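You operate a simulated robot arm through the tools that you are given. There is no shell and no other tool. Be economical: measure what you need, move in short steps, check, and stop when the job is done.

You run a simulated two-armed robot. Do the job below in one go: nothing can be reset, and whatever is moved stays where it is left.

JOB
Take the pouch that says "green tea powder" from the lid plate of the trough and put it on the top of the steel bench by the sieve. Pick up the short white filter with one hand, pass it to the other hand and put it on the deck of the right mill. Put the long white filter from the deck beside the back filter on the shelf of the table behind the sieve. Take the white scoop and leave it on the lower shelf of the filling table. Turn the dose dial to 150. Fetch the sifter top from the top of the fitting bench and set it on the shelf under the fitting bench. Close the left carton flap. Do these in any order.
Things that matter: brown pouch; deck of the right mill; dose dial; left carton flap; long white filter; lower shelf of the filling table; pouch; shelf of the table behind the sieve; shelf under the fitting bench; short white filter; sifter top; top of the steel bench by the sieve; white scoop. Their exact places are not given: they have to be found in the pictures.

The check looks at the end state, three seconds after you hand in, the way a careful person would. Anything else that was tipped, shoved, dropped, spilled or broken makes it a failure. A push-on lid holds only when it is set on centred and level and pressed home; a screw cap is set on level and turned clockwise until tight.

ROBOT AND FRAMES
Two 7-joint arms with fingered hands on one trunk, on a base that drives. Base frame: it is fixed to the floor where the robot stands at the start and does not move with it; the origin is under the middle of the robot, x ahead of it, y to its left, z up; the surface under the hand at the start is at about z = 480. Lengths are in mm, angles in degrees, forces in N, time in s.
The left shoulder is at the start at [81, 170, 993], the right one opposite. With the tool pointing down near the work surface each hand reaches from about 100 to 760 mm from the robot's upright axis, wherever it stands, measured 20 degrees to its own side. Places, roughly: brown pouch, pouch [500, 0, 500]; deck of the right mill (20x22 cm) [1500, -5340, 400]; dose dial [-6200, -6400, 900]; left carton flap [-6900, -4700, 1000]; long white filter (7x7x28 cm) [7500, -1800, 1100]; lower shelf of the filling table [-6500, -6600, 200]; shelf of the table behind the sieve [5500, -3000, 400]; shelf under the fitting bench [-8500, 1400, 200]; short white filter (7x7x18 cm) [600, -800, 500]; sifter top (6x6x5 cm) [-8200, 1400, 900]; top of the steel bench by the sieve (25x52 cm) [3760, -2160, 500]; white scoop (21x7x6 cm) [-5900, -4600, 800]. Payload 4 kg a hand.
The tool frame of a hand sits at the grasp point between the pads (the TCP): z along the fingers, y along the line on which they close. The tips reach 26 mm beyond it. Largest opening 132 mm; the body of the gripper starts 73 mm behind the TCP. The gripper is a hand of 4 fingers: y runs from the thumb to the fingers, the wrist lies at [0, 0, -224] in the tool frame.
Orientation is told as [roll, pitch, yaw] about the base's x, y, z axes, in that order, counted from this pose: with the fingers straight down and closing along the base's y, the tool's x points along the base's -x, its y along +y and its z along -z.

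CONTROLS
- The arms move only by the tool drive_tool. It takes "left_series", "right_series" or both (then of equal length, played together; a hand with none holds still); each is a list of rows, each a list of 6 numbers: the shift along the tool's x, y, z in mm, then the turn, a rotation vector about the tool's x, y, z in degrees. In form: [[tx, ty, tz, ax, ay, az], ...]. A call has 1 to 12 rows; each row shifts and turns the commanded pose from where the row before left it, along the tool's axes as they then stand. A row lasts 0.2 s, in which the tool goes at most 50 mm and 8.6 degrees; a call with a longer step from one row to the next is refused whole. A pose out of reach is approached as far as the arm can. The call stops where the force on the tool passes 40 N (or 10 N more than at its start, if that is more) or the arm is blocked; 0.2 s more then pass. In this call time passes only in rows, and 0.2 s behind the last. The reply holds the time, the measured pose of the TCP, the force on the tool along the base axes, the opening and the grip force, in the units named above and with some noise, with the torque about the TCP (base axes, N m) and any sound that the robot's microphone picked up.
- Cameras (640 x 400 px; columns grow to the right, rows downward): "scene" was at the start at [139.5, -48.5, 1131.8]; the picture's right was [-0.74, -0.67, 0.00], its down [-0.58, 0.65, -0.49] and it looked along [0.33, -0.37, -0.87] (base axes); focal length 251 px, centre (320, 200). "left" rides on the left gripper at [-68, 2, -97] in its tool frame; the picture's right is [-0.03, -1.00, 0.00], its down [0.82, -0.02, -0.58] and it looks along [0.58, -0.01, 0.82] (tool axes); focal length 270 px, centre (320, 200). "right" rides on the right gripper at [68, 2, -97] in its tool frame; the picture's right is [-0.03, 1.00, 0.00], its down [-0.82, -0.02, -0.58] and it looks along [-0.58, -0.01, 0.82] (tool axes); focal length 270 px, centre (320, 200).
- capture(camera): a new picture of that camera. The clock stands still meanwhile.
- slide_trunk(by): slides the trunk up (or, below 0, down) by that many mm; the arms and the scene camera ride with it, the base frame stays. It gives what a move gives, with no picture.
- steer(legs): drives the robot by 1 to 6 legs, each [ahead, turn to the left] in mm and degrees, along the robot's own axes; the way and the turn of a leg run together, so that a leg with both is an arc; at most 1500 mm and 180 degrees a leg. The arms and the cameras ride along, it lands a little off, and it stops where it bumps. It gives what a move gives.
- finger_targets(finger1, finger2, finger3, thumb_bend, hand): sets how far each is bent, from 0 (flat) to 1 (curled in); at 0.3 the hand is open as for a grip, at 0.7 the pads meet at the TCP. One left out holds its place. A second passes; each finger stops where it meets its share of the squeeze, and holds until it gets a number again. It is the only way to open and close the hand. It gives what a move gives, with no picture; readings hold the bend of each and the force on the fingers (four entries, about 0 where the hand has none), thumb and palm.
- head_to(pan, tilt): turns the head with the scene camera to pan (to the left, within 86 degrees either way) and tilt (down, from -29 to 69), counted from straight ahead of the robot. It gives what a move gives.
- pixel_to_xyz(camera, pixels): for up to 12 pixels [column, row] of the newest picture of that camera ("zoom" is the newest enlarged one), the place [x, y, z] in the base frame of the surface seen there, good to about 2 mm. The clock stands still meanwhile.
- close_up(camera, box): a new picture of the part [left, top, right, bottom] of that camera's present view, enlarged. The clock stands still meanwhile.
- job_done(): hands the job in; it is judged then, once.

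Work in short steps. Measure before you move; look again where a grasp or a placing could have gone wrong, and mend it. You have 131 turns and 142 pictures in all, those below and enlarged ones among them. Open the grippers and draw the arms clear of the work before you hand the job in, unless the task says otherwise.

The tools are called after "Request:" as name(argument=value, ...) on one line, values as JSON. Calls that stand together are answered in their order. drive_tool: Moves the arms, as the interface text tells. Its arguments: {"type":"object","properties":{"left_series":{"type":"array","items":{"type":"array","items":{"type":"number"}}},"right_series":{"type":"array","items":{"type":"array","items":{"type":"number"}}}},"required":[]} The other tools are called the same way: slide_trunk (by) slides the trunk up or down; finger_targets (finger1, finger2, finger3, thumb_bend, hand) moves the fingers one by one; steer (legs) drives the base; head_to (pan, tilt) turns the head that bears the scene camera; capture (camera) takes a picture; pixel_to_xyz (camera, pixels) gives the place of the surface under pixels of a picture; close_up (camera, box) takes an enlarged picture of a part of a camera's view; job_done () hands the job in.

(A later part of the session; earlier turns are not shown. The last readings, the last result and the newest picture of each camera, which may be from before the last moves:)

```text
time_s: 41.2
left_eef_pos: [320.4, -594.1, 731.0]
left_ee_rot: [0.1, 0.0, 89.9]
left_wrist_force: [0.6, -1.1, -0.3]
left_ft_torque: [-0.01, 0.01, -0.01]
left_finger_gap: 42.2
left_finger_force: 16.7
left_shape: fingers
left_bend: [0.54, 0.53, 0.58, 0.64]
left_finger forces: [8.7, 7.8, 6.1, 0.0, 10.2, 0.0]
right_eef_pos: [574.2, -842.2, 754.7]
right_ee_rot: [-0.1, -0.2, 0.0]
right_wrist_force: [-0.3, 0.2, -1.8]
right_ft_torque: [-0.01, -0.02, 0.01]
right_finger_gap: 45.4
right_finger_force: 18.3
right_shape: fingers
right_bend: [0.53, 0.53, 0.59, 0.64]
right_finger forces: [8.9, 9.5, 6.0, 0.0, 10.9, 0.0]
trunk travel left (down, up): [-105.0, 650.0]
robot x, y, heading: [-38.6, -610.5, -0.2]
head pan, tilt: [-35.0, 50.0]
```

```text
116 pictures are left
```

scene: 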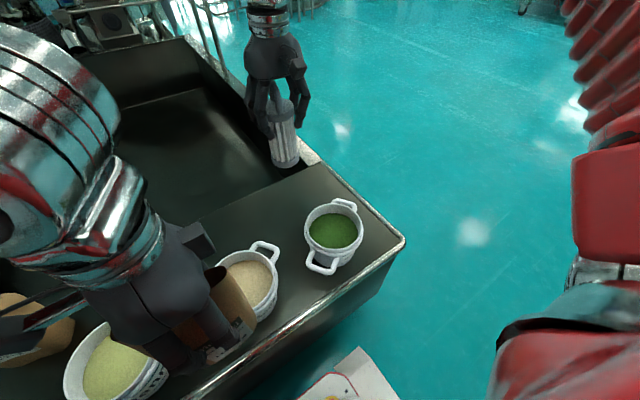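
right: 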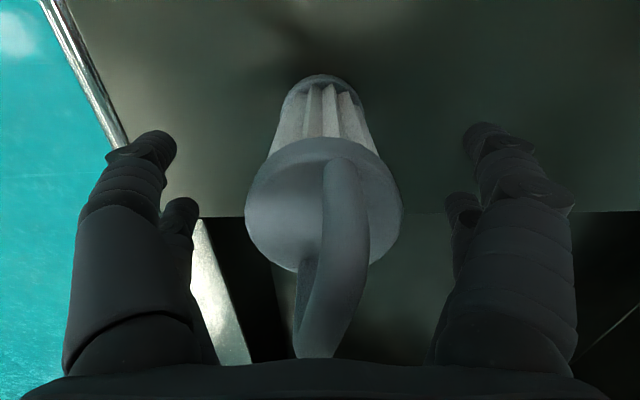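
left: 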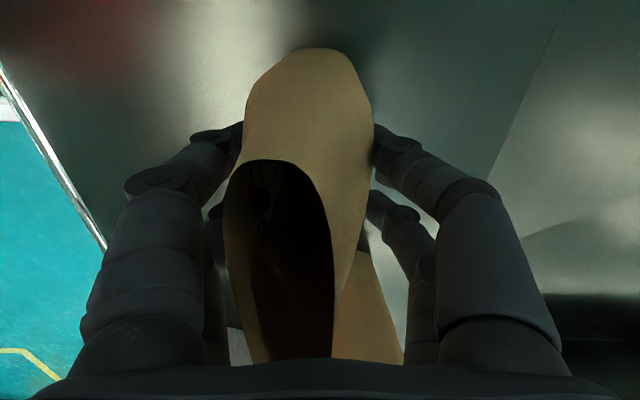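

The filter is up. I draw the right hand back, raise it, and look across the room.

Request:
drive_tool(right_series=[[30, 0, -25, 0, 0, 0], [35, 0, -25, 0, 0, 0], [40, 0, -20, 0, 0, 0], [40, 0, 0, 0, 0, 0], [40, 0, 0, 0, 0, 0], [40, 0, 0, 0, 0, 0]])

Request:
head_to(pan=-30, tilt=12)

Request:
capture(camera="scene")

```text
time_s: 42.6
left_eef_pos: [320.3, -593.0, 730.8]
left_ee_rot: [0.0, 0.0, 90.0]
left_wrist_force: [0.1, 0.4, -0.4]
left_ft_torque: [0.02, 0.04, 0.01]
left_finger_gap: 42.2
left_finger_force: 15.8
left_shape: fingers
left_bend: [0.54, 0.53, 0.58, 0.64]
left_finger forces: [8.6, 7.8, 6.1, 0.1, 10.3, 0.0]
right_eef_pos: [350.5, -844.9, 821.8]
right_ee_rot: [-0.1, -0.1, 0.1]
right_wrist_force: [0.5, 0.2, -1.4]
right_ft_torque: [-0.01, 0.0, 0.02]
right_finger_gap: 45.0
right_finger_force: 18.0
right_shape: fingers
right_bend: [0.53, 0.53, 0.59, 0.64]
right_finger forces: [9.0, 9.6, 6.3, 0.1, 11.0, 0.1]
trunk travel left (down, up): [-105.0, 650.0]
robot x, y, heading: [-42.5, -609.5, -0.1]
head pan, tilt: [-35.0, 50.0]
```

```text
time_s: 43.7
left_eef_pos: [321.7, -593.6, 731.0]
left_ee_rot: [0.0, -0.1, 89.9]
left_wrist_force: [-0.5, -0.3, 0.2]
left_ft_torque: [-0.02, -0.02, -0.06]
left_finger_gap: 42.2
left_finger_force: 16.6
left_shape: fingers
left_bend: [0.54, 0.53, 0.58, 0.64]
left_finger forces: [8.6, 7.9, 6.1, 0.0, 10.2, 0.1]
right_eef_pos: [351.6, -845.0, 822.1]
right_ee_rot: [-0.1, -0.1, 0.1]
right_wrist_force: [-0.1, -0.2, -0.8]
right_ft_torque: [-0.04, 0.05, 0.0]
right_finger_gap: 45.0
right_finger_force: 18.0
right_shape: fingers
right_bend: [0.53, 0.53, 0.59, 0.64]
right_finger forces: [9.1, 9.6, 6.2, 0.0, 11.1, 0.0]
trunk travel left (down, up): [-105.0, 650.0]
robot x, y, heading: [-41.2, -608.8, 0.1]
head pan, tilt: [-30.0, 12.0]
```

```text
115 pictures are left
```

scene: 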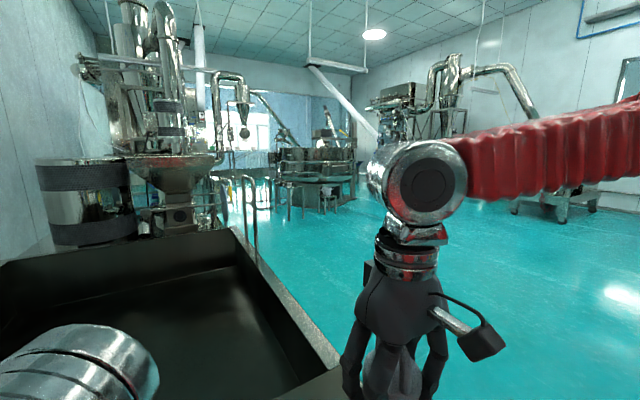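

The sieve group is around (315,180). I sample places of objects along the way and zoom there.

Request:
close_up(camera="scene", box=[190, 110, 390, 235])

Request:
pixel_to_xyz(camera="zoom", pixels=[[320, 320], [500, 310], [300, 180], [500, 200], [430, 320], [210, 390], [180, 280], [540, 250], [310, 240], [410, 240], [320, 150], [250, 230]])

```text
3.20 times, centred on (290, 172) of scene
```

zoom: 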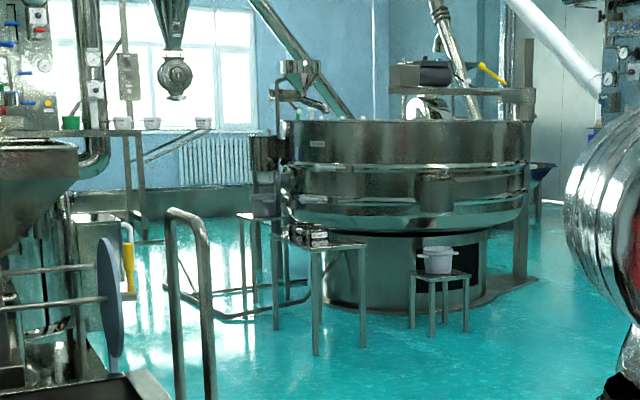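

```text
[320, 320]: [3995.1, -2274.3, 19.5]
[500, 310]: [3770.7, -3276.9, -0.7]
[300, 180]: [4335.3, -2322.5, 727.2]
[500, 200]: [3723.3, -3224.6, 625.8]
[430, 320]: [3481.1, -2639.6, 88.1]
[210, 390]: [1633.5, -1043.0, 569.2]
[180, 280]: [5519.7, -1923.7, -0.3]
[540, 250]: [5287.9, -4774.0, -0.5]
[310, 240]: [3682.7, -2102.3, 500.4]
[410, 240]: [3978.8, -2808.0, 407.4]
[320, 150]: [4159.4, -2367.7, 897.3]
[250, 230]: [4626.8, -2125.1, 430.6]
```

The steel bench stands at about (3680,-2100,500) with things on it. I drive round the trough corner and up to it.

Request:
steer(legs=[[-150, 0], [0, -60], [1200, 0], [0, 52], [1400, 0], [1000, 0]])

Request:
head_to(pan=0, tilt=25)

Request:
capture(camera="scene")

```text
time_s: 47.7
left_eef_pos: [26.6, -902.2, 729.5]
left_ee_rot: [0.1, 0.1, 34.0]
left_wrist_force: [0.2, 0.1, -0.6]
left_ft_torque: [-0.05, 0.0, 0.01]
left_finger_gap: 41.6
left_finger_force: 16.8
left_shape: fingers
left_bend: [0.54, 0.53, 0.58, 0.65]
left_finger forces: [8.5, 8.1, 6.2, 0.1, 10.4, 0.0]
right_eef_pos: [-162.5, -1069.3, 822.8]
right_ee_rot: [-0.2, -0.1, -55.7]
right_wrist_force: [0.6, 0.8, -1.3]
right_ft_torque: [0.0, 0.03, -0.02]
right_finger_gap: 44.7
right_finger_force: 19.1
right_shape: fingers
right_bend: [0.53, 0.52, 0.6, 0.64]
right_finger forces: [9.7, 10.1, 7.4, 0.0, 11.8, 0.0]
trunk travel left (down, up): [-105.0, 650.0]
robot x, y, heading: [-142.1, -579.4, -58.3]
head pan, tilt: [-30.0, 12.0]
stopped in leg 2: the robot was blocked; the commanded pose is now the measured one
```

```text
time_s: 48.7
left_eef_pos: [26.1, -902.4, 730.9]
left_ee_rot: [0.0, 0.1, 34.0]
left_wrist_force: [-0.4, 0.2, -0.7]
left_ft_torque: [0.0, -0.01, -0.01]
left_finger_gap: 41.8
left_finger_force: 16.5
left_shape: fingers
left_bend: [0.54, 0.53, 0.58, 0.65]
left_finger forces: [8.5, 8.2, 6.2, 0.0, 10.4, 0.1]
right_eef_pos: [-163.2, -1069.6, 823.9]
right_ee_rot: [-0.1, -0.1, -55.7]
right_wrist_force: [-0.2, -0.3, -1.6]
right_ft_torque: [0.03, -0.03, -0.05]
right_finger_gap: 44.6
right_finger_force: 19.8
right_shape: fingers
right_bend: [0.53, 0.52, 0.6, 0.64]
right_finger forces: [9.6, 10.3, 7.5, 0.0, 11.7, 0.0]
trunk travel left (down, up): [-105.0, 650.0]
robot x, y, heading: [-142.4, -572.8, -58.3]
head pan, tilt: [0.0, 25.0]
```

```text
113 pictures are left
```

scene: 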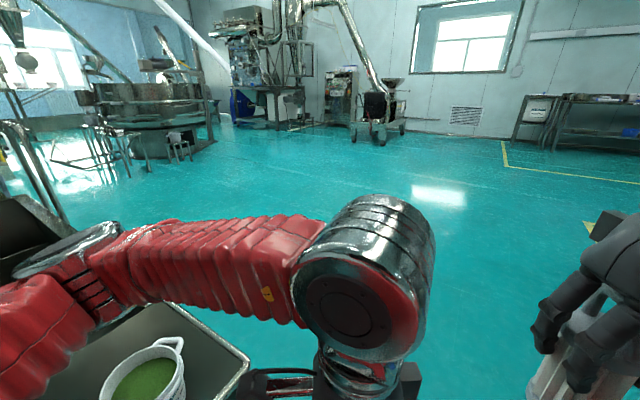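

Blocked again near -58°. I check how close the left elbow (60,250) and the plate/pot are.

Request:
pixel_to_xyz(camera="scene", pixels=[[60, 250], [30, 275], [20, 330], [120, 240], [245, 360], [190, 310], [140, 380], [40, 200], [170, 140], [300, 290], [30, 370]])

Request:
head_to(pan=60, tilt=60)

Request:
capture(camera="scene")

```text
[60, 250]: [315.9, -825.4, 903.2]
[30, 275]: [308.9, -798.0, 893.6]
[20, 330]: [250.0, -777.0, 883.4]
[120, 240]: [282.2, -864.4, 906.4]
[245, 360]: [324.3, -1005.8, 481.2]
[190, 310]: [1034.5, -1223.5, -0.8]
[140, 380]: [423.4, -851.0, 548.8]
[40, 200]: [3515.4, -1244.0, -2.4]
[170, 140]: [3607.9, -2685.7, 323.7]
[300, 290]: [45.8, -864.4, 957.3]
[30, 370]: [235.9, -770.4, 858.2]
```

```text
time_s: 50.0
left_eef_pos: [25.7, -902.1, 730.5]
left_ee_rot: [0.0, 0.0, 34.0]
left_wrist_force: [-0.1, -0.8, -0.3]
left_ft_torque: [-0.01, 0.03, 0.02]
left_finger_gap: 42.1
left_finger_force: 16.9
left_shape: fingers
left_bend: [0.54, 0.53, 0.58, 0.65]
left_finger forces: [8.5, 8.1, 6.2, 0.0, 10.3, 0.0]
right_eef_pos: [-165.0, -1068.7, 822.4]
right_ee_rot: [-0.1, 0.0, -55.7]
right_wrist_force: [0.1, 0.9, -2.0]
right_ft_torque: [-0.01, 0.0, 0.01]
right_finger_gap: 44.6
right_finger_force: 20.3
right_shape: fingers
right_bend: [0.53, 0.52, 0.6, 0.64]
right_finger forces: [9.8, 10.2, 7.5, 0.1, 11.9, 0.1]
trunk travel left (down, up): [-105.0, 650.0]
robot x, y, heading: [-146.6, -579.7, -57.8]
head pan, tilt: [60.0, 60.0]
```

```text
112 pictures are left
```

scene: 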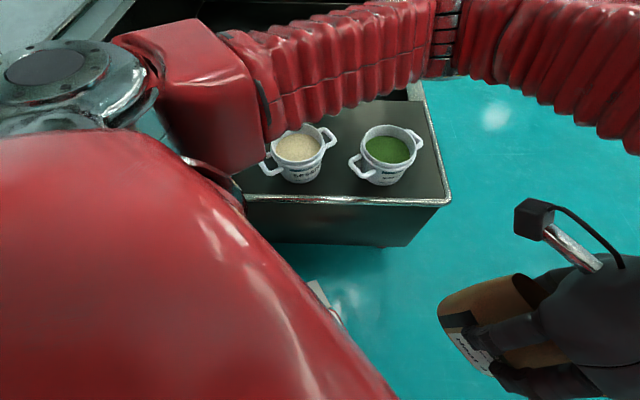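

The base corner is close to the trough wall; something behind likely blocks. I arc forward to the right and go on past the corner.

Request:
steer(legs=[[60, -10], [100, -15], [900, 0]])

```text
time_s: 56.5
left_eef_pos: [24.5, -1998.4, 731.0]
left_ee_rot: [0.0, 0.0, 8.5]
left_wrist_force: [-0.2, -0.2, -1.0]
left_ft_torque: [0.02, 0.02, -0.01]
left_finger_gap: 41.5
left_finger_force: 15.7
left_shape: fingers
left_bend: [0.54, 0.53, 0.58, 0.65]
left_finger forces: [8.3, 7.9, 6.1, 0.0, 10.1, 0.0]
right_eef_pos: [-218.9, -2067.3, 821.9]
right_ee_rot: [-0.1, 0.1, -81.3]
right_wrist_force: [0.6, -0.2, -0.9]
right_ft_torque: [0.02, 0.06, 0.01]
right_finger_gap: 44.3
right_finger_force: 20.1
right_shape: fingers
right_bend: [0.53, 0.52, 0.6, 0.64]
right_finger forces: [9.6, 10.3, 7.7, 0.0, 12.1, 0.0]
trunk travel left (down, up): [-105.0, 650.0]
robot x, y, heading: [16.1, -1633.2, -84.0]
head pan, tilt: [60.0, 60.0]
```

Clear of the trough. Now turn left and drive towards the bench.

Request:
steer(legs=[[0, 76], [1400, 0], [1200, 0]])

Request:
head_to(pan=0, tilt=25)

Request:
capture(camera="scene")

```text
time_s: 59.7
left_eef_pos: [339.1, -1810.4, 732.0]
left_ee_rot: [0.0, -0.2, 68.3]
left_wrist_force: [0.4, -0.5, -1.0]
left_ft_torque: [0.04, -0.07, -0.01]
left_finger_gap: 41.3
left_finger_force: 15.9
left_shape: fingers
left_bend: [0.54, 0.53, 0.58, 0.65]
left_finger forces: [8.5, 7.7, 6.2, 0.1, 10.1, 0.1]
right_eef_pos: [272.9, -2055.5, 824.6]
right_ee_rot: [0.2, 0.0, -21.5]
right_wrist_force: [0.3, -1.0, -1.7]
right_ft_torque: [0.05, -0.04, 0.02]
right_finger_gap: 43.9
right_finger_force: 20.1
right_shape: fingers
right_bend: [0.53, 0.52, 0.61, 0.65]
right_finger forces: [9.5, 10.6, 8.0, 0.0, 12.4, 0.1]
trunk travel left (down, up): [-105.0, 650.0]
robot x, y, heading: [-15.7, -1697.1, -22.1]
head pan, tilt: [60.0, 60.0]
stopped in leg 1: the robot was blocked; the commanded pose is now the measured one
```

```text
time_s: 61.0
left_eef_pos: [338.9, -1809.9, 732.8]
left_ee_rot: [0.0, -0.1, 68.3]
left_wrist_force: [0.1, 0.1, -0.6]
left_ft_torque: [0.0, 0.0, 0.02]
left_finger_gap: 41.5
left_finger_force: 16.2
left_shape: fingers
left_bend: [0.54, 0.53, 0.58, 0.65]
left_finger forces: [8.4, 7.9, 6.1, 0.0, 10.1, 0.0]
right_eef_pos: [275.1, -2055.0, 823.6]
right_ee_rot: [-0.1, -0.1, -21.4]
right_wrist_force: [0.4, 0.0, -2.1]
right_ft_torque: [0.0, -0.01, -0.01]
right_finger_gap: 43.5
right_finger_force: 20.2
right_shape: fingers
right_bend: [0.53, 0.52, 0.61, 0.65]
right_finger forces: [9.5, 10.5, 8.0, 0.1, 12.3, 0.0]
trunk travel left (down, up): [-105.0, 650.0]
robot x, y, heading: [-16.1, -1694.4, -21.5]
head pan, tilt: [0.0, 25.0]
```

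```text
111 pictures are left
```

scene: 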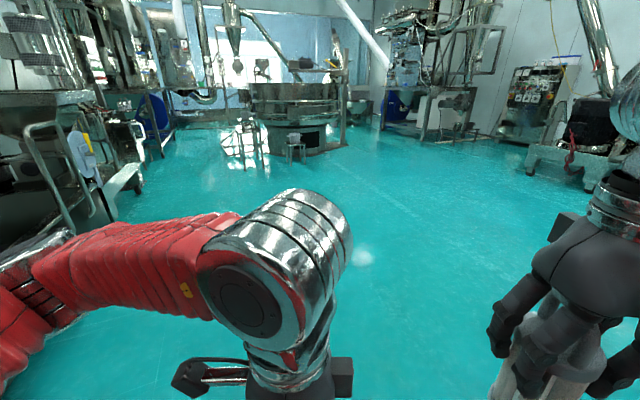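

The in-place turns seem to stall beyond ~60°, so I'll use smaller turns. I turn the rest and drive on.

Request:
steer(legs=[[0, 14], [1400, 0], [1300, 0]])

Request:
capture(camera="scene")

```text
time_s: 75.1
left_eef_pos: [2990.1, -2103.6, 732.5]
left_ee_rot: [0.0, 0.0, 81.6]
left_wrist_force: [-1.0, -0.7, -0.6]
left_ft_torque: [0.01, 0.03, 0.02]
left_finger_gap: 41.4
left_finger_force: 16.2
left_shape: fingers
left_bend: [0.54, 0.53, 0.58, 0.65]
left_finger forces: [8.4, 7.6, 6.2, 0.0, 9.8, 0.0]
right_eef_pos: [2983.1, -2357.7, 824.1]
right_ee_rot: [-0.1, 0.0, -8.1]
right_wrist_force: [0.0, -0.8, -1.6]
right_ft_torque: [0.0, 0.0, -0.05]
right_finger_gap: 43.6
right_finger_force: 20.4
right_shape: fingers
right_bend: [0.53, 0.52, 0.61, 0.65]
right_finger forces: [9.5, 10.8, 8.3, 0.1, 12.2, 0.1]
trunk travel left (down, up): [-105.0, 650.0]
robot x, y, heading: [2620.6, -2071.3, -8.7]
head pan, tilt: [0.0, 25.0]
```

```text
110 pictures are left
```

scene: 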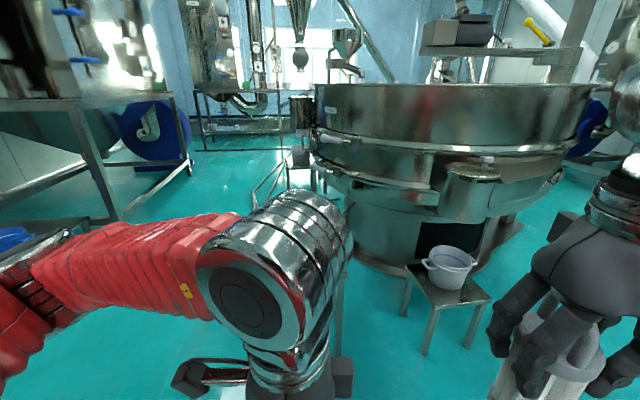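

The left arm hides the bench (around col 330). I move the left hand to the left and look down.

Request:
drive_tool(left_series=[[-45, 0, 0, 0, 0, 0], [-45, 0, 0, 0, 0, 0], [-45, 20, 0, 0, 0, 0], [-30, 30, 0, 0, 0, 0]])

Request:
capture(camera="scene")

```text
time_s: 76.1
left_eef_pos: [3004.3, -1953.1, 750.1]
left_ee_rot: [0.1, 0.0, 81.5]
left_wrist_force: [-0.1, -0.2, -0.6]
left_ft_torque: [0.0, -0.02, -0.02]
left_finger_gap: 41.4
left_finger_force: 15.8
left_shape: fingers
left_bend: [0.54, 0.53, 0.59, 0.65]
left_finger forces: [8.3, 7.6, 6.0, 0.1, 9.7, 0.0]
left hand out of reach, approached as far as the arm can: row 3, 4
right_eef_pos: [2983.2, -2356.4, 824.9]
right_ee_rot: [-0.1, -0.1, -8.2]
right_wrist_force: [0.1, -0.7, -1.6]
right_ft_torque: [-0.01, 0.0, 0.0]
right_finger_gap: 44.1
right_finger_force: 20.5
right_shape: fingers
right_bend: [0.53, 0.52, 0.61, 0.65]
right_finger forces: [9.6, 10.7, 8.2, 0.0, 12.3, 0.0]
trunk travel left (down, up): [-105.0, 650.0]
robot x, y, heading: [2621.0, -2070.1, -8.5]
head pan, tilt: [0.0, 25.0]
```

```text
109 pictures are left
```

scene: 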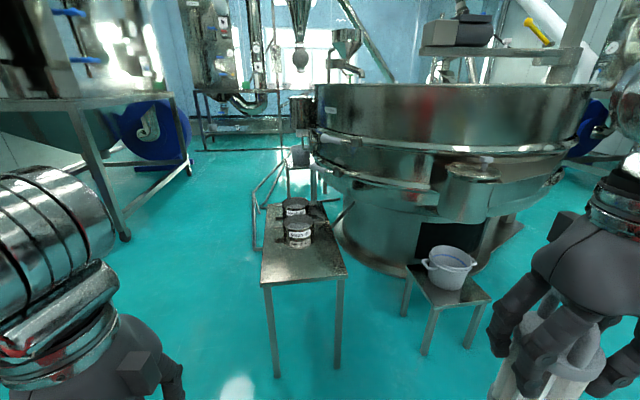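

The bench shows two cans at (297,222); its front part around (303,262) is free. I measure it.

Request:
pixel_to_xyz(camera="scene", pixels=[[262, 280], [344, 274], [303, 262], [268, 225], [325, 218], [298, 246], [298, 228], [276, 205], [318, 204], [295, 205], [285, 265], [320, 260]])

```text
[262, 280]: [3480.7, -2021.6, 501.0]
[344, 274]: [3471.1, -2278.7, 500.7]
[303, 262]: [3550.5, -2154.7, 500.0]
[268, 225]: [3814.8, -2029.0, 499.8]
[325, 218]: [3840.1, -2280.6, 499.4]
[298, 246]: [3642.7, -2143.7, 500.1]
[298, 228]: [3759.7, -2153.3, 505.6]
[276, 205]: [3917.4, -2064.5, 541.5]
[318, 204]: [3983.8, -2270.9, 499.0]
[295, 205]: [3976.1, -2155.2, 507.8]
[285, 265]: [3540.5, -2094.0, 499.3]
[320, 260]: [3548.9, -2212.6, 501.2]
```

Free bench area is x 3480–3720, y -2025…-2280, z 500. I drive 460 mm ahead, then place the pouch near (3580,-2150).

Request:
steer(legs=[[460, 0]])

Request:
head_to(pan=0, tilt=50)

Request:
capture(camera="scene")

```text
time_s: 78.8
left_eef_pos: [3457.0, -2015.2, 750.4]
left_ee_rot: [0.1, -0.1, 82.3]
left_wrist_force: [-0.1, -0.3, -0.6]
left_ft_torque: [-0.01, 0.02, 0.0]
left_finger_gap: 41.3
left_finger_force: 15.6
left_shape: fingers
left_bend: [0.54, 0.53, 0.59, 0.65]
left_finger forces: [8.3, 7.6, 5.9, 0.1, 9.7, 0.0]
right_eef_pos: [3438.5, -2418.9, 824.8]
right_ee_rot: [0.0, -0.1, -7.7]
right_wrist_force: [0.1, -0.3, -1.3]
right_ft_torque: [-0.01, -0.01, -0.03]
right_finger_gap: 43.5
right_finger_force: 19.7
right_shape: fingers
right_bend: [0.53, 0.52, 0.61, 0.65]
right_finger forces: [9.6, 10.7, 8.2, 0.0, 12.3, 0.0]
trunk travel left (down, up): [-105.0, 650.0]
robot x, y, heading: [3075.5, -2141.7, -8.2]
head pan, tilt: [0.0, 25.0]
```

```text
time_s: 79.7
left_eef_pos: [3456.9, -2015.7, 751.4]
left_ee_rot: [0.0, -0.1, 82.2]
left_wrist_force: [-0.3, -0.1, -0.9]
left_ft_torque: [0.01, -0.01, 0.01]
left_finger_gap: 41.3
left_finger_force: 16.1
left_shape: fingers
left_bend: [0.54, 0.53, 0.59, 0.65]
left_finger forces: [8.3, 7.6, 6.1, 0.0, 9.6, 0.1]
right_eef_pos: [3437.7, -2420.3, 825.9]
right_ee_rot: [-0.1, -0.1, -7.5]
right_wrist_force: [0.2, -0.7, -1.7]
right_ft_torque: [-0.01, -0.03, 0.0]
right_finger_gap: 43.6
right_finger_force: 20.2
right_shape: fingers
right_bend: [0.53, 0.52, 0.61, 0.65]
right_finger forces: [9.7, 10.6, 8.1, 0.1, 12.4, 0.0]
trunk travel left (down, up): [-105.0, 650.0]
robot x, y, heading: [3069.6, -2135.6, -8.0]
head pan, tilt: [0.0, 50.0]
```

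```text
108 pictures are left
```

scene: 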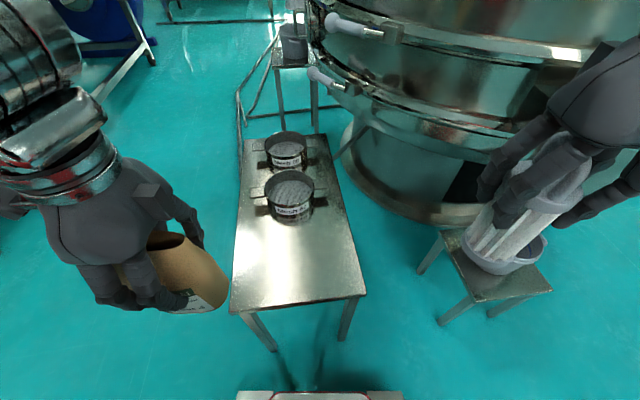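

I shift the left hand over the free bench part.

Request:
drive_tool(left_series=[[29, -36, 0, 0, 0, 0], [29, -36, 0, 0, 0, 0], [29, -36, 0, 0, 0, 0], [29, -36, 0, 0, 0, 0]])

Request:
capture(camera="scene")

```text
time_s: 80.7
left_eef_pos: [3582.8, -2150.7, 752.7]
left_ee_rot: [0.1, -0.1, 82.1]
left_wrist_force: [-0.1, 0.4, -0.8]
left_ft_torque: [0.0, -0.01, 0.01]
left_finger_gap: 41.2
left_finger_force: 15.5
left_shape: fingers
left_bend: [0.54, 0.53, 0.59, 0.65]
left_finger forces: [8.2, 7.4, 6.0, 0.0, 9.7, 0.0]
right_eef_pos: [3437.8, -2419.1, 824.8]
right_ee_rot: [-0.1, 0.0, -7.6]
right_wrist_force: [0.2, -0.3, -1.2]
right_ft_torque: [-0.05, -0.05, -0.03]
right_finger_gap: 43.6
right_finger_force: 20.5
right_shape: fingers
right_bend: [0.53, 0.52, 0.61, 0.65]
right_finger forces: [9.6, 10.6, 8.2, 0.0, 12.3, 0.0]
trunk travel left (down, up): [-105.0, 650.0]
robot x, y, heading: [3071.7, -2133.8, -8.2]
head pan, tilt: [0.0, 50.0]
```

```text
107 pictures are left
```

scene: 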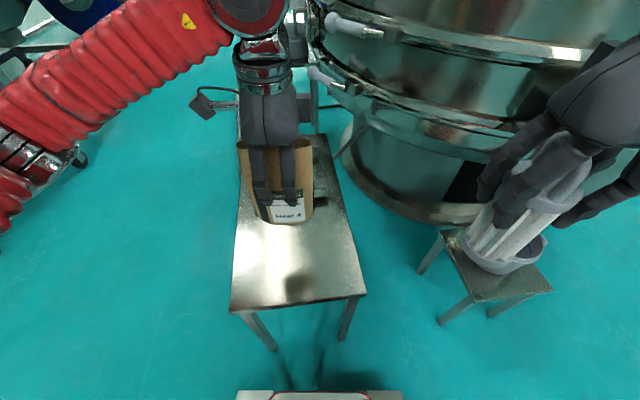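

Aligned over the free area. I lower to just above the top.

Request:
drive_tool(left_series=[[0, 0, 40, 0, 0, 0], [0, 0, 40, 0, 0, 0], [0, 0, 40, 0, 0, 0], [0, 0, 20, 0, 0, 0], [0, 0, 7, 0, 0, 0]])

Request:
close_up(camera="scene", box=[220, 170, 380, 300])

```text
time_s: 81.9
left_eef_pos: [3582.5, -2148.6, 603.6]
left_ee_rot: [0.1, -0.2, 82.1]
left_wrist_force: [-0.7, 0.4, -1.4]
left_ft_torque: [-0.01, -0.04, 0.0]
left_finger_gap: 41.2
left_finger_force: 15.5
left_shape: fingers
left_bend: [0.54, 0.53, 0.59, 0.65]
left_finger forces: [8.2, 7.3, 5.8, 0.1, 9.7, 0.1]
right_eef_pos: [3437.5, -2419.4, 824.4]
right_ee_rot: [-0.1, -0.2, -7.6]
right_wrist_force: [-0.8, -0.7, -1.9]
right_ft_torque: [-0.02, 0.01, -0.01]
right_finger_gap: 43.3
right_finger_force: 20.6
right_shape: fingers
right_bend: [0.53, 0.52, 0.61, 0.65]
right_finger forces: [9.6, 10.7, 8.2, 0.0, 12.4, 0.0]
trunk travel left (down, up): [-105.0, 650.0]
robot x, y, heading: [3069.5, -2140.2, -8.2]
head pan, tilt: [0.0, 50.0]
```

```text
3.08 times, centred on (300, 235) of scene
```

zoom: 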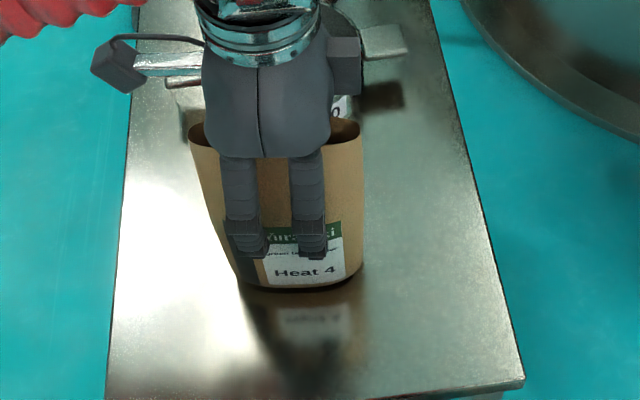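

The pouch base is nearly on the top. I lower in 2 mm rows until contact shows.

Request:
drive_tool(left_series=[[0, 0, 2, 0, 0, 0], [0, 0, 2, 0, 0, 0]])

```text
time_s: 82.5
left_eef_pos: [3582.5, -2149.0, 600.5]
left_ee_rot: [0.0, 0.0, 82.2]
left_wrist_force: [-0.4, 0.5, -0.8]
left_ft_torque: [0.0, 0.04, 0.0]
left_finger_gap: 41.1
left_finger_force: 16.0
left_shape: fingers
left_bend: [0.54, 0.53, 0.59, 0.65]
left_finger forces: [8.0, 7.3, 5.8, 0.0, 9.5, 0.0]
right_eef_pos: [3439.0, -2419.5, 825.3]
right_ee_rot: [-0.1, -0.1, -7.6]
right_wrist_force: [0.3, -0.1, -2.1]
right_ft_torque: [-0.03, 0.0, 0.0]
right_finger_gap: 43.4
right_finger_force: 20.4
right_shape: fingers
right_bend: [0.53, 0.52, 0.61, 0.65]
right_finger forces: [9.6, 10.7, 8.1, 0.0, 12.3, 0.0]
trunk travel left (down, up): [-105.0, 650.0]
robot x, y, heading: [3073.1, -2136.1, -8.0]
head pan, tilt: [0.0, 50.0]
```

Not yet in contact clearly; two more millimetres twice.

Request:
drive_tool(left_series=[[0, 0, 1.5, 0, 0, 0], [0, 0, 1.5, 0, 0, 0]])

```text
time_s: 83.1
left_eef_pos: [3582.3, -2150.0, 598.3]
left_ee_rot: [-0.1, 0.0, 82.2]
left_wrist_force: [2.5, 0.4, 10.3]
left_ft_torque: [0.04, 0.09, -0.03]
left_finger_gap: 41.2
left_finger_force: 17.9
left_shape: fingers
left_bend: [0.54, 0.54, 0.58, 0.65]
left_finger forces: [8.7, 8.1, 6.9, 0.1, 11.6, 0.0]
right_eef_pos: [3438.0, -2420.2, 826.1]
right_ee_rot: [-0.1, -0.1, -7.6]
right_wrist_force: [0.9, 0.1, -1.5]
right_ft_torque: [-0.03, 0.01, -0.03]
right_finger_gap: 43.5
right_finger_force: 20.7
right_shape: fingers
right_bend: [0.53, 0.52, 0.61, 0.65]
right_finger forces: [9.6, 10.7, 8.2, 0.0, 12.2, 0.0]
trunk travel left (down, up): [-105.0, 650.0]
robot x, y, heading: [3070.5, -2135.7, -8.0]
head pan, tilt: [0.0, 50.0]
```

Contact (10 N up). I open the left hand, rise straight up and check.

Request:
finger_targets(hand="left", finger1=0.3, finger2=0.3, finger3=0.3, thumb_bend=0.3)

Request:
drive_tool(left_series=[[0, 0, -25, 0, 0, 0], [0, 0, -40, 0, 0, 0], [0, 0, -40, 0, 0, 0], [0, 0, -40, 0, 0, 0], [0, 30, -20, 0, 0, 0], [0, 40, 0, 0, 0, 0], [-20, 40, 0, 0, 0, 0], [-40, 25, 0, 0, 0, 0]])

Request:
capture(camera="scene")

```text
time_s: 84.1
left_eef_pos: [3582.2, -2148.8, 596.5]
left_ee_rot: [0.0, -0.1, 82.1]
left_wrist_force: [-0.1, 0.4, 0.8]
left_ft_torque: [0.06, 0.0, -0.02]
left_finger_gap: 132.4
left_finger_force: 0.2
left_shape: fingers
left_bend: [0.3, 0.3, 0.3, 0.3]
left_finger forces: [0.0, 0.0, 0.0, 0.0, 0.1, 0.0]
right_eef_pos: [3437.8, -2420.8, 824.7]
right_ee_rot: [-0.1, -0.1, -7.6]
right_wrist_force: [-1.0, -0.8, -2.5]
right_ft_torque: [-0.03, -0.04, 0.0]
right_finger_gap: 43.7
right_finger_force: 20.6
right_shape: fingers
right_bend: [0.53, 0.52, 0.61, 0.65]
right_finger forces: [9.6, 10.7, 8.2, 0.1, 12.3, 0.0]
trunk travel left (down, up): [-105.0, 650.0]
robot x, y, heading: [3073.4, -2141.0, -7.9]
head pan, tilt: [0.0, 50.0]
```

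```text
time_s: 85.9
left_eef_pos: [3458.8, -2070.5, 761.9]
left_ee_rot: [0.1, -0.1, 82.2]
left_wrist_force: [0.5, -0.1, -0.2]
left_ft_torque: [0.01, 0.0, -0.03]
left_finger_gap: 132.5
left_finger_force: 0.1
left_shape: fingers
left_bend: [0.3, 0.3, 0.3, 0.3]
left_finger forces: [0.0, 0.1, 0.0, 0.0, 0.0, 0.0]
right_eef_pos: [3438.7, -2420.2, 825.1]
right_ee_rot: [0.0, -0.1, -7.6]
right_wrist_force: [-0.2, -0.6, -1.0]
right_ft_torque: [0.0, 0.0, -0.03]
right_finger_gap: 43.7
right_finger_force: 20.7
right_shape: fingers
right_bend: [0.53, 0.52, 0.61, 0.65]
right_finger forces: [9.6, 10.7, 8.2, 0.0, 12.3, 0.0]
trunk travel left (down, up): [-105.0, 650.0]
robot x, y, heading: [3073.7, -2141.6, -8.0]
head pan, tilt: [0.0, 50.0]
```

```text
105 pictures are left
```

scene: 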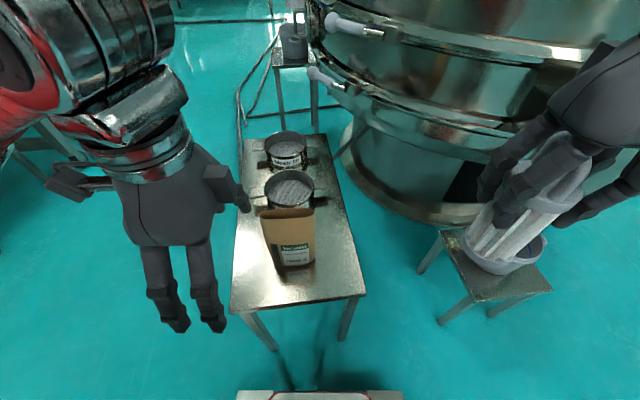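

The pouch stands on the bench at (290,240). Next the handover: I back off and turn the left hand to yaw 0 while moving it forward.

Request:
steer(legs=[[-500, 0]])

Request:
drive_tool(left_series=[[0, -45, 0, 0, 0, 7.5], [0, -45, 0, 0, 0, 7.5], [0, 0, 0, 0, 0, 7.5], [0, 0, 0, 0, 0, 7.5], [0, 0, 0, 0, 0, 7.5], [0, 0, 0, 0, 0, 7.5], [0, 0, 0, 0, 0, 7.5], [0, 0, 0, 0, 0, 7.5], [0, 0, 0, 0, 0, 7.5], [0, 0, 0, 0, 0, 7.5], [0, 0, 0, 0, 0, 7.5], [0, 0, 0, 0, 0, 7.5]], right_series=[[-35, 20, 5, 0, 0, 0], [-35, 20, 5, 0, 0, 0], [-35, 20, 5, 0, 0, 0], [-35, 20, 5, 0, 0, 0], [-30, 20, 5, 0, 0, 0], [-30, 20, 5, 0, 0, 0], [0, 20, 5, 0, 0, 0], [0, 20, 5, 0, 0, 0], [0, 20, 5, 0, 0, 0], [0, 20, 5, 0, 0, 0], [0, 0, 5, 0, 0, 0], [0, 0, 5, 0, 0, 0]])

```text
time_s: 89.0
left_eef_pos: [2955.5, -2000.5, 762.5]
left_ee_rot: [0.0, -0.2, 82.3]
left_wrist_force: [-0.2, -0.1, 0.0]
left_ft_torque: [-0.01, 0.0, 0.02]
left_finger_gap: 132.6
left_finger_force: 0.0
left_shape: fingers
left_bend: [0.3, 0.3, 0.3, 0.3]
left_finger forces: [0.0, 0.1, 0.0, 0.1, 0.0, 0.1]
right_eef_pos: [2936.5, -2348.0, 825.2]
right_ee_rot: [-0.1, -0.1, -7.5]
right_wrist_force: [-0.5, -0.2, -1.5]
right_ft_torque: [-0.02, -0.01, 0.01]
right_finger_gap: 43.7
right_finger_force: 20.7
right_shape: fingers
right_bend: [0.53, 0.52, 0.61, 0.65]
right_finger forces: [9.7, 10.8, 8.2, 0.0, 12.3, 0.0]
trunk travel left (down, up): [-105.0, 650.0]
robot x, y, heading: [2565.4, -2063.8, -7.9]
head pan, tilt: [0.0, 50.0]
```

```text
time_s: 91.5
left_eef_pos: [3043.2, -2017.0, 761.8]
left_ee_rot: [0.1, 0.1, -7.9]
left_wrist_force: [-0.5, 0.8, -0.7]
left_ft_torque: [-0.02, -0.01, 0.02]
left_finger_gap: 132.4
left_finger_force: 0.1
left_shape: fingers
left_bend: [0.3, 0.3, 0.3, 0.3]
left_finger forces: [0.0, 0.1, 0.0, 0.0, 0.1, 0.1]
right_eef_pos: [3116.8, -2271.0, 790.7]
right_ee_rot: [-0.1, -0.1, -7.5]
right_wrist_force: [0.2, 0.2, -2.6]
right_ft_torque: [0.01, -0.03, 0.0]
right_finger_gap: 43.6
right_finger_force: 20.5
right_shape: fingers
right_bend: [0.53, 0.52, 0.61, 0.65]
right_finger forces: [9.8, 10.8, 8.3, 0.0, 12.5, 0.0]
right hand out of reach, approached as far as the arm can: row 6, 7, 8, 9, 10
trunk travel left (down, up): [-105.0, 650.0]
robot x, y, heading: [2569.2, -2064.6, -8.0]
head pan, tilt: [0.0, 50.0]
```

The right hand stops at about (571,-128) relative; I bring it slightly back and pitch the left hand forward.

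Request:
drive_tool(left_series=[[0, 0, 0, 0, -7, 0], [0, 0, 0, 0, -7, 0], [0, 0, 0, 0, -7, 0], [0, 0, 0, 0, -7, 0], [0, 0, 0, 0, -7, 0], [0, 0, 0, 0, -7, 0], [0, 0, 0, 0, -7, 0], [0, 0, 0, 0, -7, 0], [0, 0, 0, 0, -7, 0], [0, 0, 0, 0, -7, 0]], right_series=[[20, 14, 0, 0, 0, 0], [20, 14, 0, 0, 0, 0], [0, 0, 0, 0, 0, 0], [0, 0, 0, 0, 0, 0], [0, 0, 0, 0, 0, 0], [0, 0, 0, 0, 0, 0], [0, 0, 0, 0, 0, 0], [0, 0, 0, 0, 0, 0], [0, 0, 0, 0, 0, 0], [0, 0, 0, 0, 0, 0]])

Request:
head_to(pan=0, tilt=45)

Request:
capture(camera="scene")

```text
time_s: 93.8
left_eef_pos: [3105.3, -2078.8, 777.5]
left_ee_rot: [0.4, -70.0, -7.9]
left_wrist_force: [0.2, -0.2, -0.5]
left_ft_torque: [0.04, -0.02, 0.0]
left_finger_gap: 132.7
left_finger_force: 0.0
left_shape: fingers
left_bend: [0.3, 0.3, 0.3, 0.3]
left_finger forces: [0.0, 0.0, 0.0, 0.0, 0.1, 0.1]
left hand out of reach, approached as far as the arm can: row 5, 6, 7, 8, 9, 10
right_eef_pos: [3084.6, -2248.8, 794.0]
right_ee_rot: [-0.1, 0.1, -7.4]
right_wrist_force: [-1.7, -0.3, -0.7]
right_ft_torque: [-0.02, -0.01, -0.03]
right_finger_gap: 43.4
right_finger_force: 20.6
right_shape: fingers
right_bend: [0.53, 0.52, 0.61, 0.65]
right_finger forces: [9.9, 10.8, 8.2, 0.0, 12.4, 0.0]
right hand out of reach, approached as far as the arm can: row 1, 2
trunk travel left (down, up): [-105.0, 650.0]
robot x, y, heading: [2567.8, -2067.4, -7.7]
head pan, tilt: [0.0, 50.0]
```

```text
time_s: 94.4
left_eef_pos: [3106.5, -2078.5, 776.9]
left_ee_rot: [0.3, -69.8, -7.9]
left_wrist_force: [-0.4, 0.4, -0.2]
left_ft_torque: [0.03, -0.01, -0.01]
left_finger_gap: 132.7
left_finger_force: 0.0
left_shape: fingers
left_bend: [0.3, 0.3, 0.3, 0.3]
left_finger forces: [0.0, 0.1, 0.1, 0.0, 0.0, 0.1]
right_eef_pos: [3084.8, -2248.1, 793.3]
right_ee_rot: [-0.1, 0.0, -7.6]
right_wrist_force: [-0.5, 0.0, -1.2]
right_ft_torque: [-0.03, 0.01, -0.02]
right_finger_gap: 43.3
right_finger_force: 20.7
right_shape: fingers
right_bend: [0.53, 0.52, 0.61, 0.65]
right_finger forces: [9.7, 10.8, 8.1, 0.0, 12.4, 0.0]
trunk travel left (down, up): [-105.0, 650.0]
robot x, y, heading: [2568.8, -2067.0, -8.3]
head pan, tilt: [0.0, 45.0]
```

```text
104 pictures are left
```

scene: 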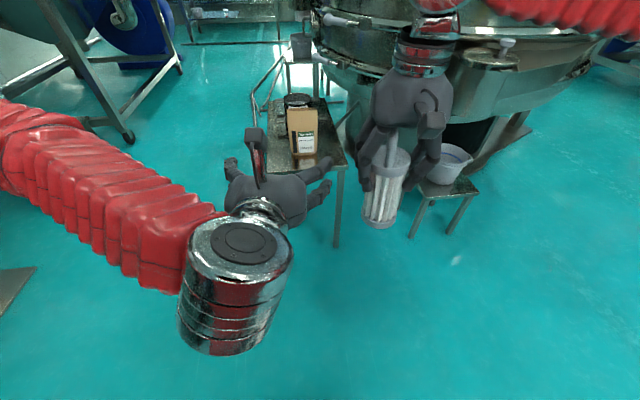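

Left can't fold closer than x≈533, so I take the filter from below: left goes down and under, right goes up a little.

Request:
drive_tool(left_series=[[41, 0, 15, 0, 0, 0], [41, 0, 15, 0, 0, 0], [0, -42, 0, 0, 0, 0], [0, -42, 0, 0, 0, 0], [0, -42, 0, 0, 0, 0], [0, -42, 0, 0, 0, 0]], right_series=[[0, 0, -35, 0, 0, 0], [0, 0, -35, 0, 0, 0], [0, 0, 0, 0, 0, 0], [0, 0, 0, 0, 0, 0], [0, 0, 0, 0, 0, 0], [0, 0, 0, 0, 0, 0]])

Request:
capture(camera="scene")

Request:
capture(camera="left")

```text
time_s: 95.8
left_eef_pos: [3083.7, -2246.3, 689.0]
left_ee_rot: [0.4, -69.9, -8.0]
left_wrist_force: [0.4, 0.6, 0.2]
left_ft_torque: [0.0, 0.02, -0.03]
left_finger_gap: 132.6
left_finger_force: 0.1
left_shape: fingers
left_bend: [0.3, 0.3, 0.3, 0.3]
left_finger forces: [0.0, 0.1, 0.1, 0.0, 0.0, 0.0]
right_eef_pos: [3087.3, -2259.3, 840.7]
right_ee_rot: [-0.1, -0.2, -7.6]
right_wrist_force: [0.2, 0.6, -1.4]
right_ft_torque: [-0.03, 0.03, 0.0]
right_finger_gap: 43.5
right_finger_force: 21.5
right_shape: fingers
right_bend: [0.53, 0.52, 0.61, 0.65]
right_finger forces: [9.8, 10.9, 8.3, 0.0, 12.3, 0.0]
right hand out of reach, approached as far as the arm can: row 1, 2
trunk travel left (down, up): [-105.0, 650.0]
robot x, y, heading: [2570.7, -2068.6, -8.3]
head pan, tilt: [0.0, 45.0]
```

```text
103 pictures are left
```

scene: 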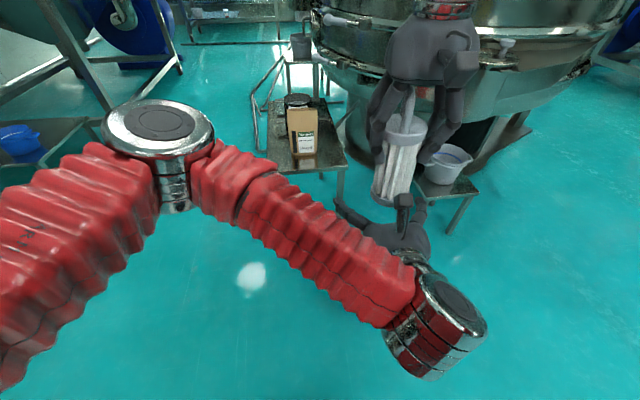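

```text
102 pictures are left
```

left: 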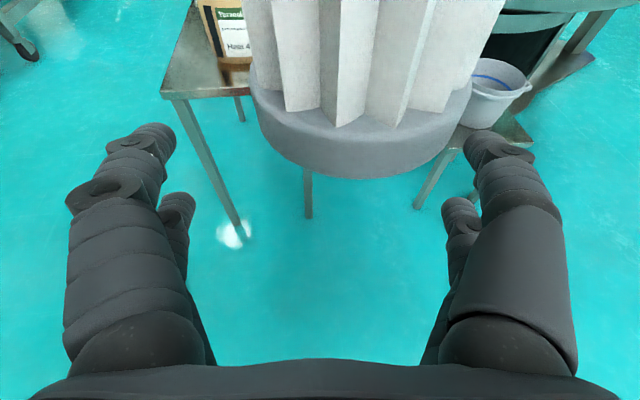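

The filter foot is above the left hand, slightly right (col 365). I centre the left, raise it a bit, and lower the right so the filter comes between the left fingers.

Request:
drive_tool(left_series=[[-2, -12, 5, 0, 0, 0], [-14, 0, -5, 0, 0, 0], [-12, 0, -5, 0, 0, 0], [0, 0, 0, 0, 0, 0]], right_series=[[0, 0, 0, 0, 0, 0], [0, 0, 15, 0, 0, 0], [0, 0, 20, 0, 0, 0], [0, 0, 15, 0, 0, 0]])

Request:
capture(camera="left")

Request:
close_up(camera="scene", box=[320, 60, 500, 260])

```text
time_s: 96.8
left_eef_pos: [3087.3, -2258.9, 718.4]
left_ee_rot: [0.2, -69.9, -8.1]
left_wrist_force: [-0.3, -0.9, 1.7]
left_ft_torque: [0.0, -0.01, 0.02]
left_finger_gap: 132.8
left_finger_force: 0.1
left_shape: fingers
left_bend: [0.3, 0.3, 0.3, 0.3]
left_finger forces: [0.1, 0.0, 0.0, 0.0, 0.0, 0.1]
right_eef_pos: [3087.7, -2260.7, 790.0]
right_ee_rot: [-0.1, 0.0, -7.4]
right_wrist_force: [0.8, 0.1, -1.4]
right_ft_torque: [0.0, 0.01, -0.02]
right_finger_gap: 43.4
right_finger_force: 20.1
right_shape: fingers
right_bend: [0.53, 0.52, 0.61, 0.65]
right_finger forces: [9.7, 10.8, 8.2, 0.0, 12.2, 0.1]
trunk travel left (down, up): [-105.0, 650.0]
robot x, y, heading: [2572.0, -2069.3, -8.2]
head pan, tilt: [0.0, 45.0]
```

```text
101 pictures are left
```

left: 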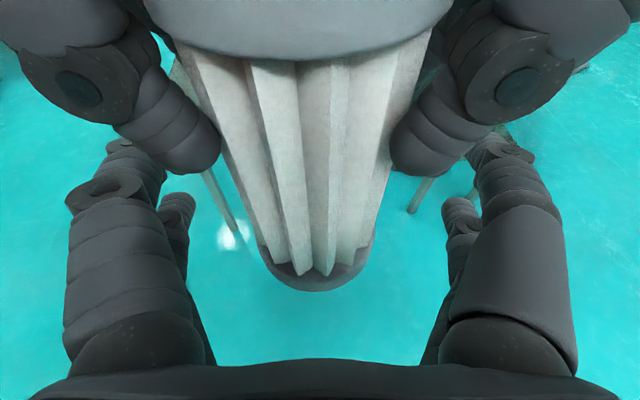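

```text
2.00 times, centred on (410, 160) of scene
```

zoom: 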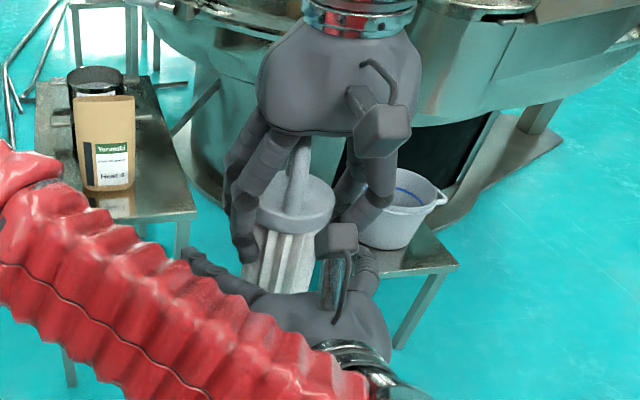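

The filter is centred between the left fingers below the right hand's fingertips. I close the left hand.

Request:
finger_targets(hand="left", finger1=0.7, finger2=0.7, finger3=0.7, thumb_bend=0.7)

Request:
capture(camera="left")

```text
time_s: 97.8
left_eef_pos: [3087.9, -2258.1, 717.2]
left_ee_rot: [0.2, -69.9, -8.0]
left_wrist_force: [3.8, -5.3, -0.6]
left_ft_torque: [0.24, 0.09, 0.06]
left_finger_gap: 39.1
left_finger_force: 17.6
left_shape: fingers
left_bend: [0.6, 0.54, 0.58, 0.64]
left_finger forces: [9.3, 6.2, 5.4, 0.0, 15.3, 0.0]
right_eef_pos: [3087.9, -2260.5, 790.2]
right_ee_rot: [-0.1, -0.1, -7.5]
right_wrist_force: [-3.7, 5.1, 0.9]
right_ft_torque: [0.13, 0.22, -0.06]
right_finger_gap: 43.3
right_finger_force: 20.9
right_shape: fingers
right_bend: [0.53, 0.51, 0.61, 0.65]
right_finger forces: [11.7, 11.6, 5.7, 0.1, 12.7, 0.0]
trunk travel left (down, up): [-105.0, 650.0]
robot x, y, heading: [2566.0, -2066.1, -7.9]
head pan, tilt: [0.0, 45.0]
```

```text
99 pictures are left
```

left: 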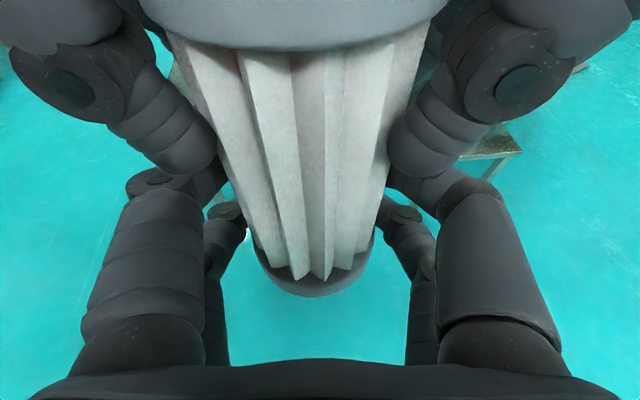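

Both hands hold it. I release the right hand and raise it straight up, then away.

Request:
finger_targets(hand="right", finger1=0.3, finger2=0.3, finger3=0.3, thumb_bend=0.3)

Request:
drive_tool(right_series=[[0, 0, -15, 0, 0, 0], [0, -3, -30, 0, 0, 0], [0, -10, -40, 0, 0, 0], [0, -10, -40, 0, 0, 0], [0, -25, -40, 0, 0, 0], [20, -40, 0, 0, 0, 0], [25, -42, 0, 0, 0, 0], [25, -42, 0, 0, 0, 0], [25, -42, 0, 0, 0, 0]])

Request:
capture(camera="left")

```text
time_s: 98.8
left_eef_pos: [3086.9, -2258.7, 717.5]
left_ee_rot: [0.3, -70.0, -7.9]
left_wrist_force: [-0.1, 0.9, -0.1]
left_ft_torque: [0.02, 0.0, -0.02]
left_finger_gap: 38.7
left_finger_force: 18.3
left_shape: fingers
left_bend: [0.6, 0.54, 0.59, 0.65]
left_finger forces: [10.6, 7.7, 5.1, 0.0, 12.8, 0.0]
right_eef_pos: [3088.2, -2259.7, 789.8]
right_ee_rot: [-0.1, -0.1, -7.4]
right_wrist_force: [0.9, -0.2, -0.5]
right_ft_torque: [-0.01, -0.01, 0.01]
right_finger_gap: 132.3
right_finger_force: 0.2
right_shape: fingers
right_bend: [0.3, 0.3, 0.3, 0.3]
right_finger forces: [0.0, 0.0, 0.1, 0.1, 0.1, 0.0]
trunk travel left (down, up): [-105.0, 650.0]
robot x, y, heading: [2569.1, -2065.3, -8.0]
head pan, tilt: [0.0, 45.0]
```

```text
time_s: 100.8
left_eef_pos: [3085.7, -2258.3, 718.2]
left_ee_rot: [0.3, -69.9, -7.9]
left_wrist_force: [-0.9, -0.1, 1.2]
left_ft_torque: [0.01, 0.01, 0.01]
left_finger_gap: 39.0
left_finger_force: 18.0
left_shape: fingers
left_bend: [0.6, 0.54, 0.59, 0.65]
left_finger forces: [10.6, 7.6, 5.3, 0.0, 12.8, 0.1]
right_eef_pos: [2965.9, -2458.5, 957.3]
right_ee_rot: [0.0, -0.1, -7.5]
right_wrist_force: [0.0, -0.4, -0.3]
right_ft_torque: [0.02, 0.01, -0.01]
right_finger_gap: 132.5
right_finger_force: 0.1
right_shape: fingers
right_bend: [0.3, 0.3, 0.3, 0.3]
right_finger forces: [0.0, 0.0, 0.0, 0.0, 0.0, 0.0]
trunk travel left (down, up): [-105.0, 650.0]
robot x, y, heading: [2567.7, -2066.4, -8.0]
head pan, tilt: [0.0, 45.0]
```

```text
98 pictures are left
```

left: 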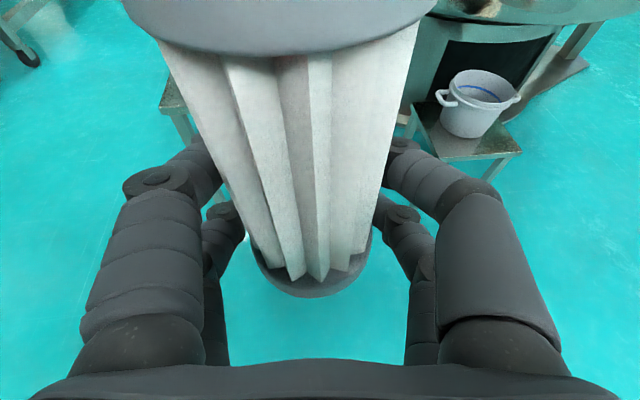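

Handover done (filter foot ~39 mm below the left TCP). Now I turn towards the right mill and look.

Request:
steer(legs=[[0, -45], [0, -50]])

Request:
head_to(pan=0, tilt=12)

Request:
capture(camera="scene")

```text
time_s: 103.5
left_eef_pos: [2820.5, -2559.6, 718.2]
left_ee_rot: [0.1, -69.9, -50.8]
left_wrist_force: [0.2, 0.5, -0.5]
left_ft_torque: [0.01, 0.05, -0.06]
left_finger_gap: 38.2
left_finger_force: 17.9
left_shape: fingers
left_bend: [0.61, 0.54, 0.59, 0.66]
left_finger forces: [10.9, 7.2, 5.4, 0.0, 12.2, 0.0]
right_eef_pos: [2597.3, -2623.9, 957.7]
right_ee_rot: [-0.2, -0.1, -50.3]
right_wrist_force: [0.9, 0.0, -0.1]
right_ft_torque: [-0.09, 0.04, 0.0]
right_finger_gap: 133.2
right_finger_force: 0.0
right_shape: fingers
right_bend: [0.3, 0.3, 0.3, 0.3]
right_finger forces: [0.0, 0.0, 0.0, 0.0, 0.0, 0.0]
trunk travel left (down, up): [-105.0, 650.0]
robot x, y, heading: [2604.6, -2031.8, -52.1]
head pan, tilt: [0.0, 45.0]
stopped in leg 1: the robot was blocked; the commanded pose is now the measured one
```

```text
time_s: 104.4
left_eef_pos: [2819.2, -2560.2, 718.5]
left_ee_rot: [0.1, -69.9, -50.8]
left_wrist_force: [0.4, -0.5, -0.6]
left_ft_torque: [-0.03, 0.01, 0.0]
left_finger_gap: 38.5
left_finger_force: 18.0
left_shape: fingers
left_bend: [0.61, 0.54, 0.59, 0.66]
left_finger forces: [10.8, 7.2, 5.5, 0.1, 12.3, 0.1]
right_eef_pos: [2596.4, -2624.5, 958.5]
right_ee_rot: [-0.1, -0.1, -50.3]
right_wrist_force: [0.1, 0.2, 0.5]
right_ft_torque: [0.03, 0.01, 0.02]
right_finger_gap: 132.9
right_finger_force: 0.1
right_shape: fingers
right_bend: [0.3, 0.3, 0.3, 0.3]
right_finger forces: [0.0, 0.0, 0.0, 0.0, 0.1, 0.0]
trunk travel left (down, up): [-105.0, 650.0]
robot x, y, heading: [2607.5, -2035.4, -52.2]
head pan, tilt: [0.0, 12.0]
```

```text
97 pictures are left
```

scene: 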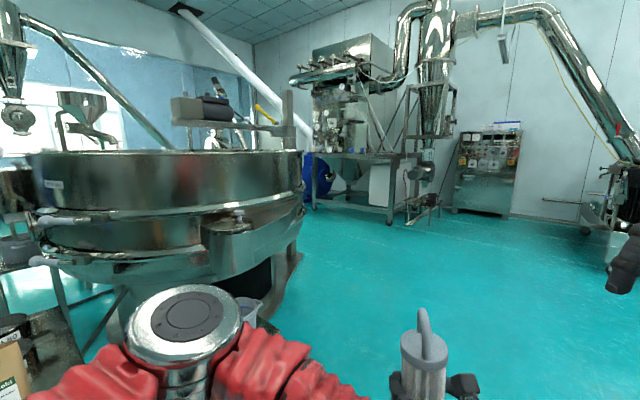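

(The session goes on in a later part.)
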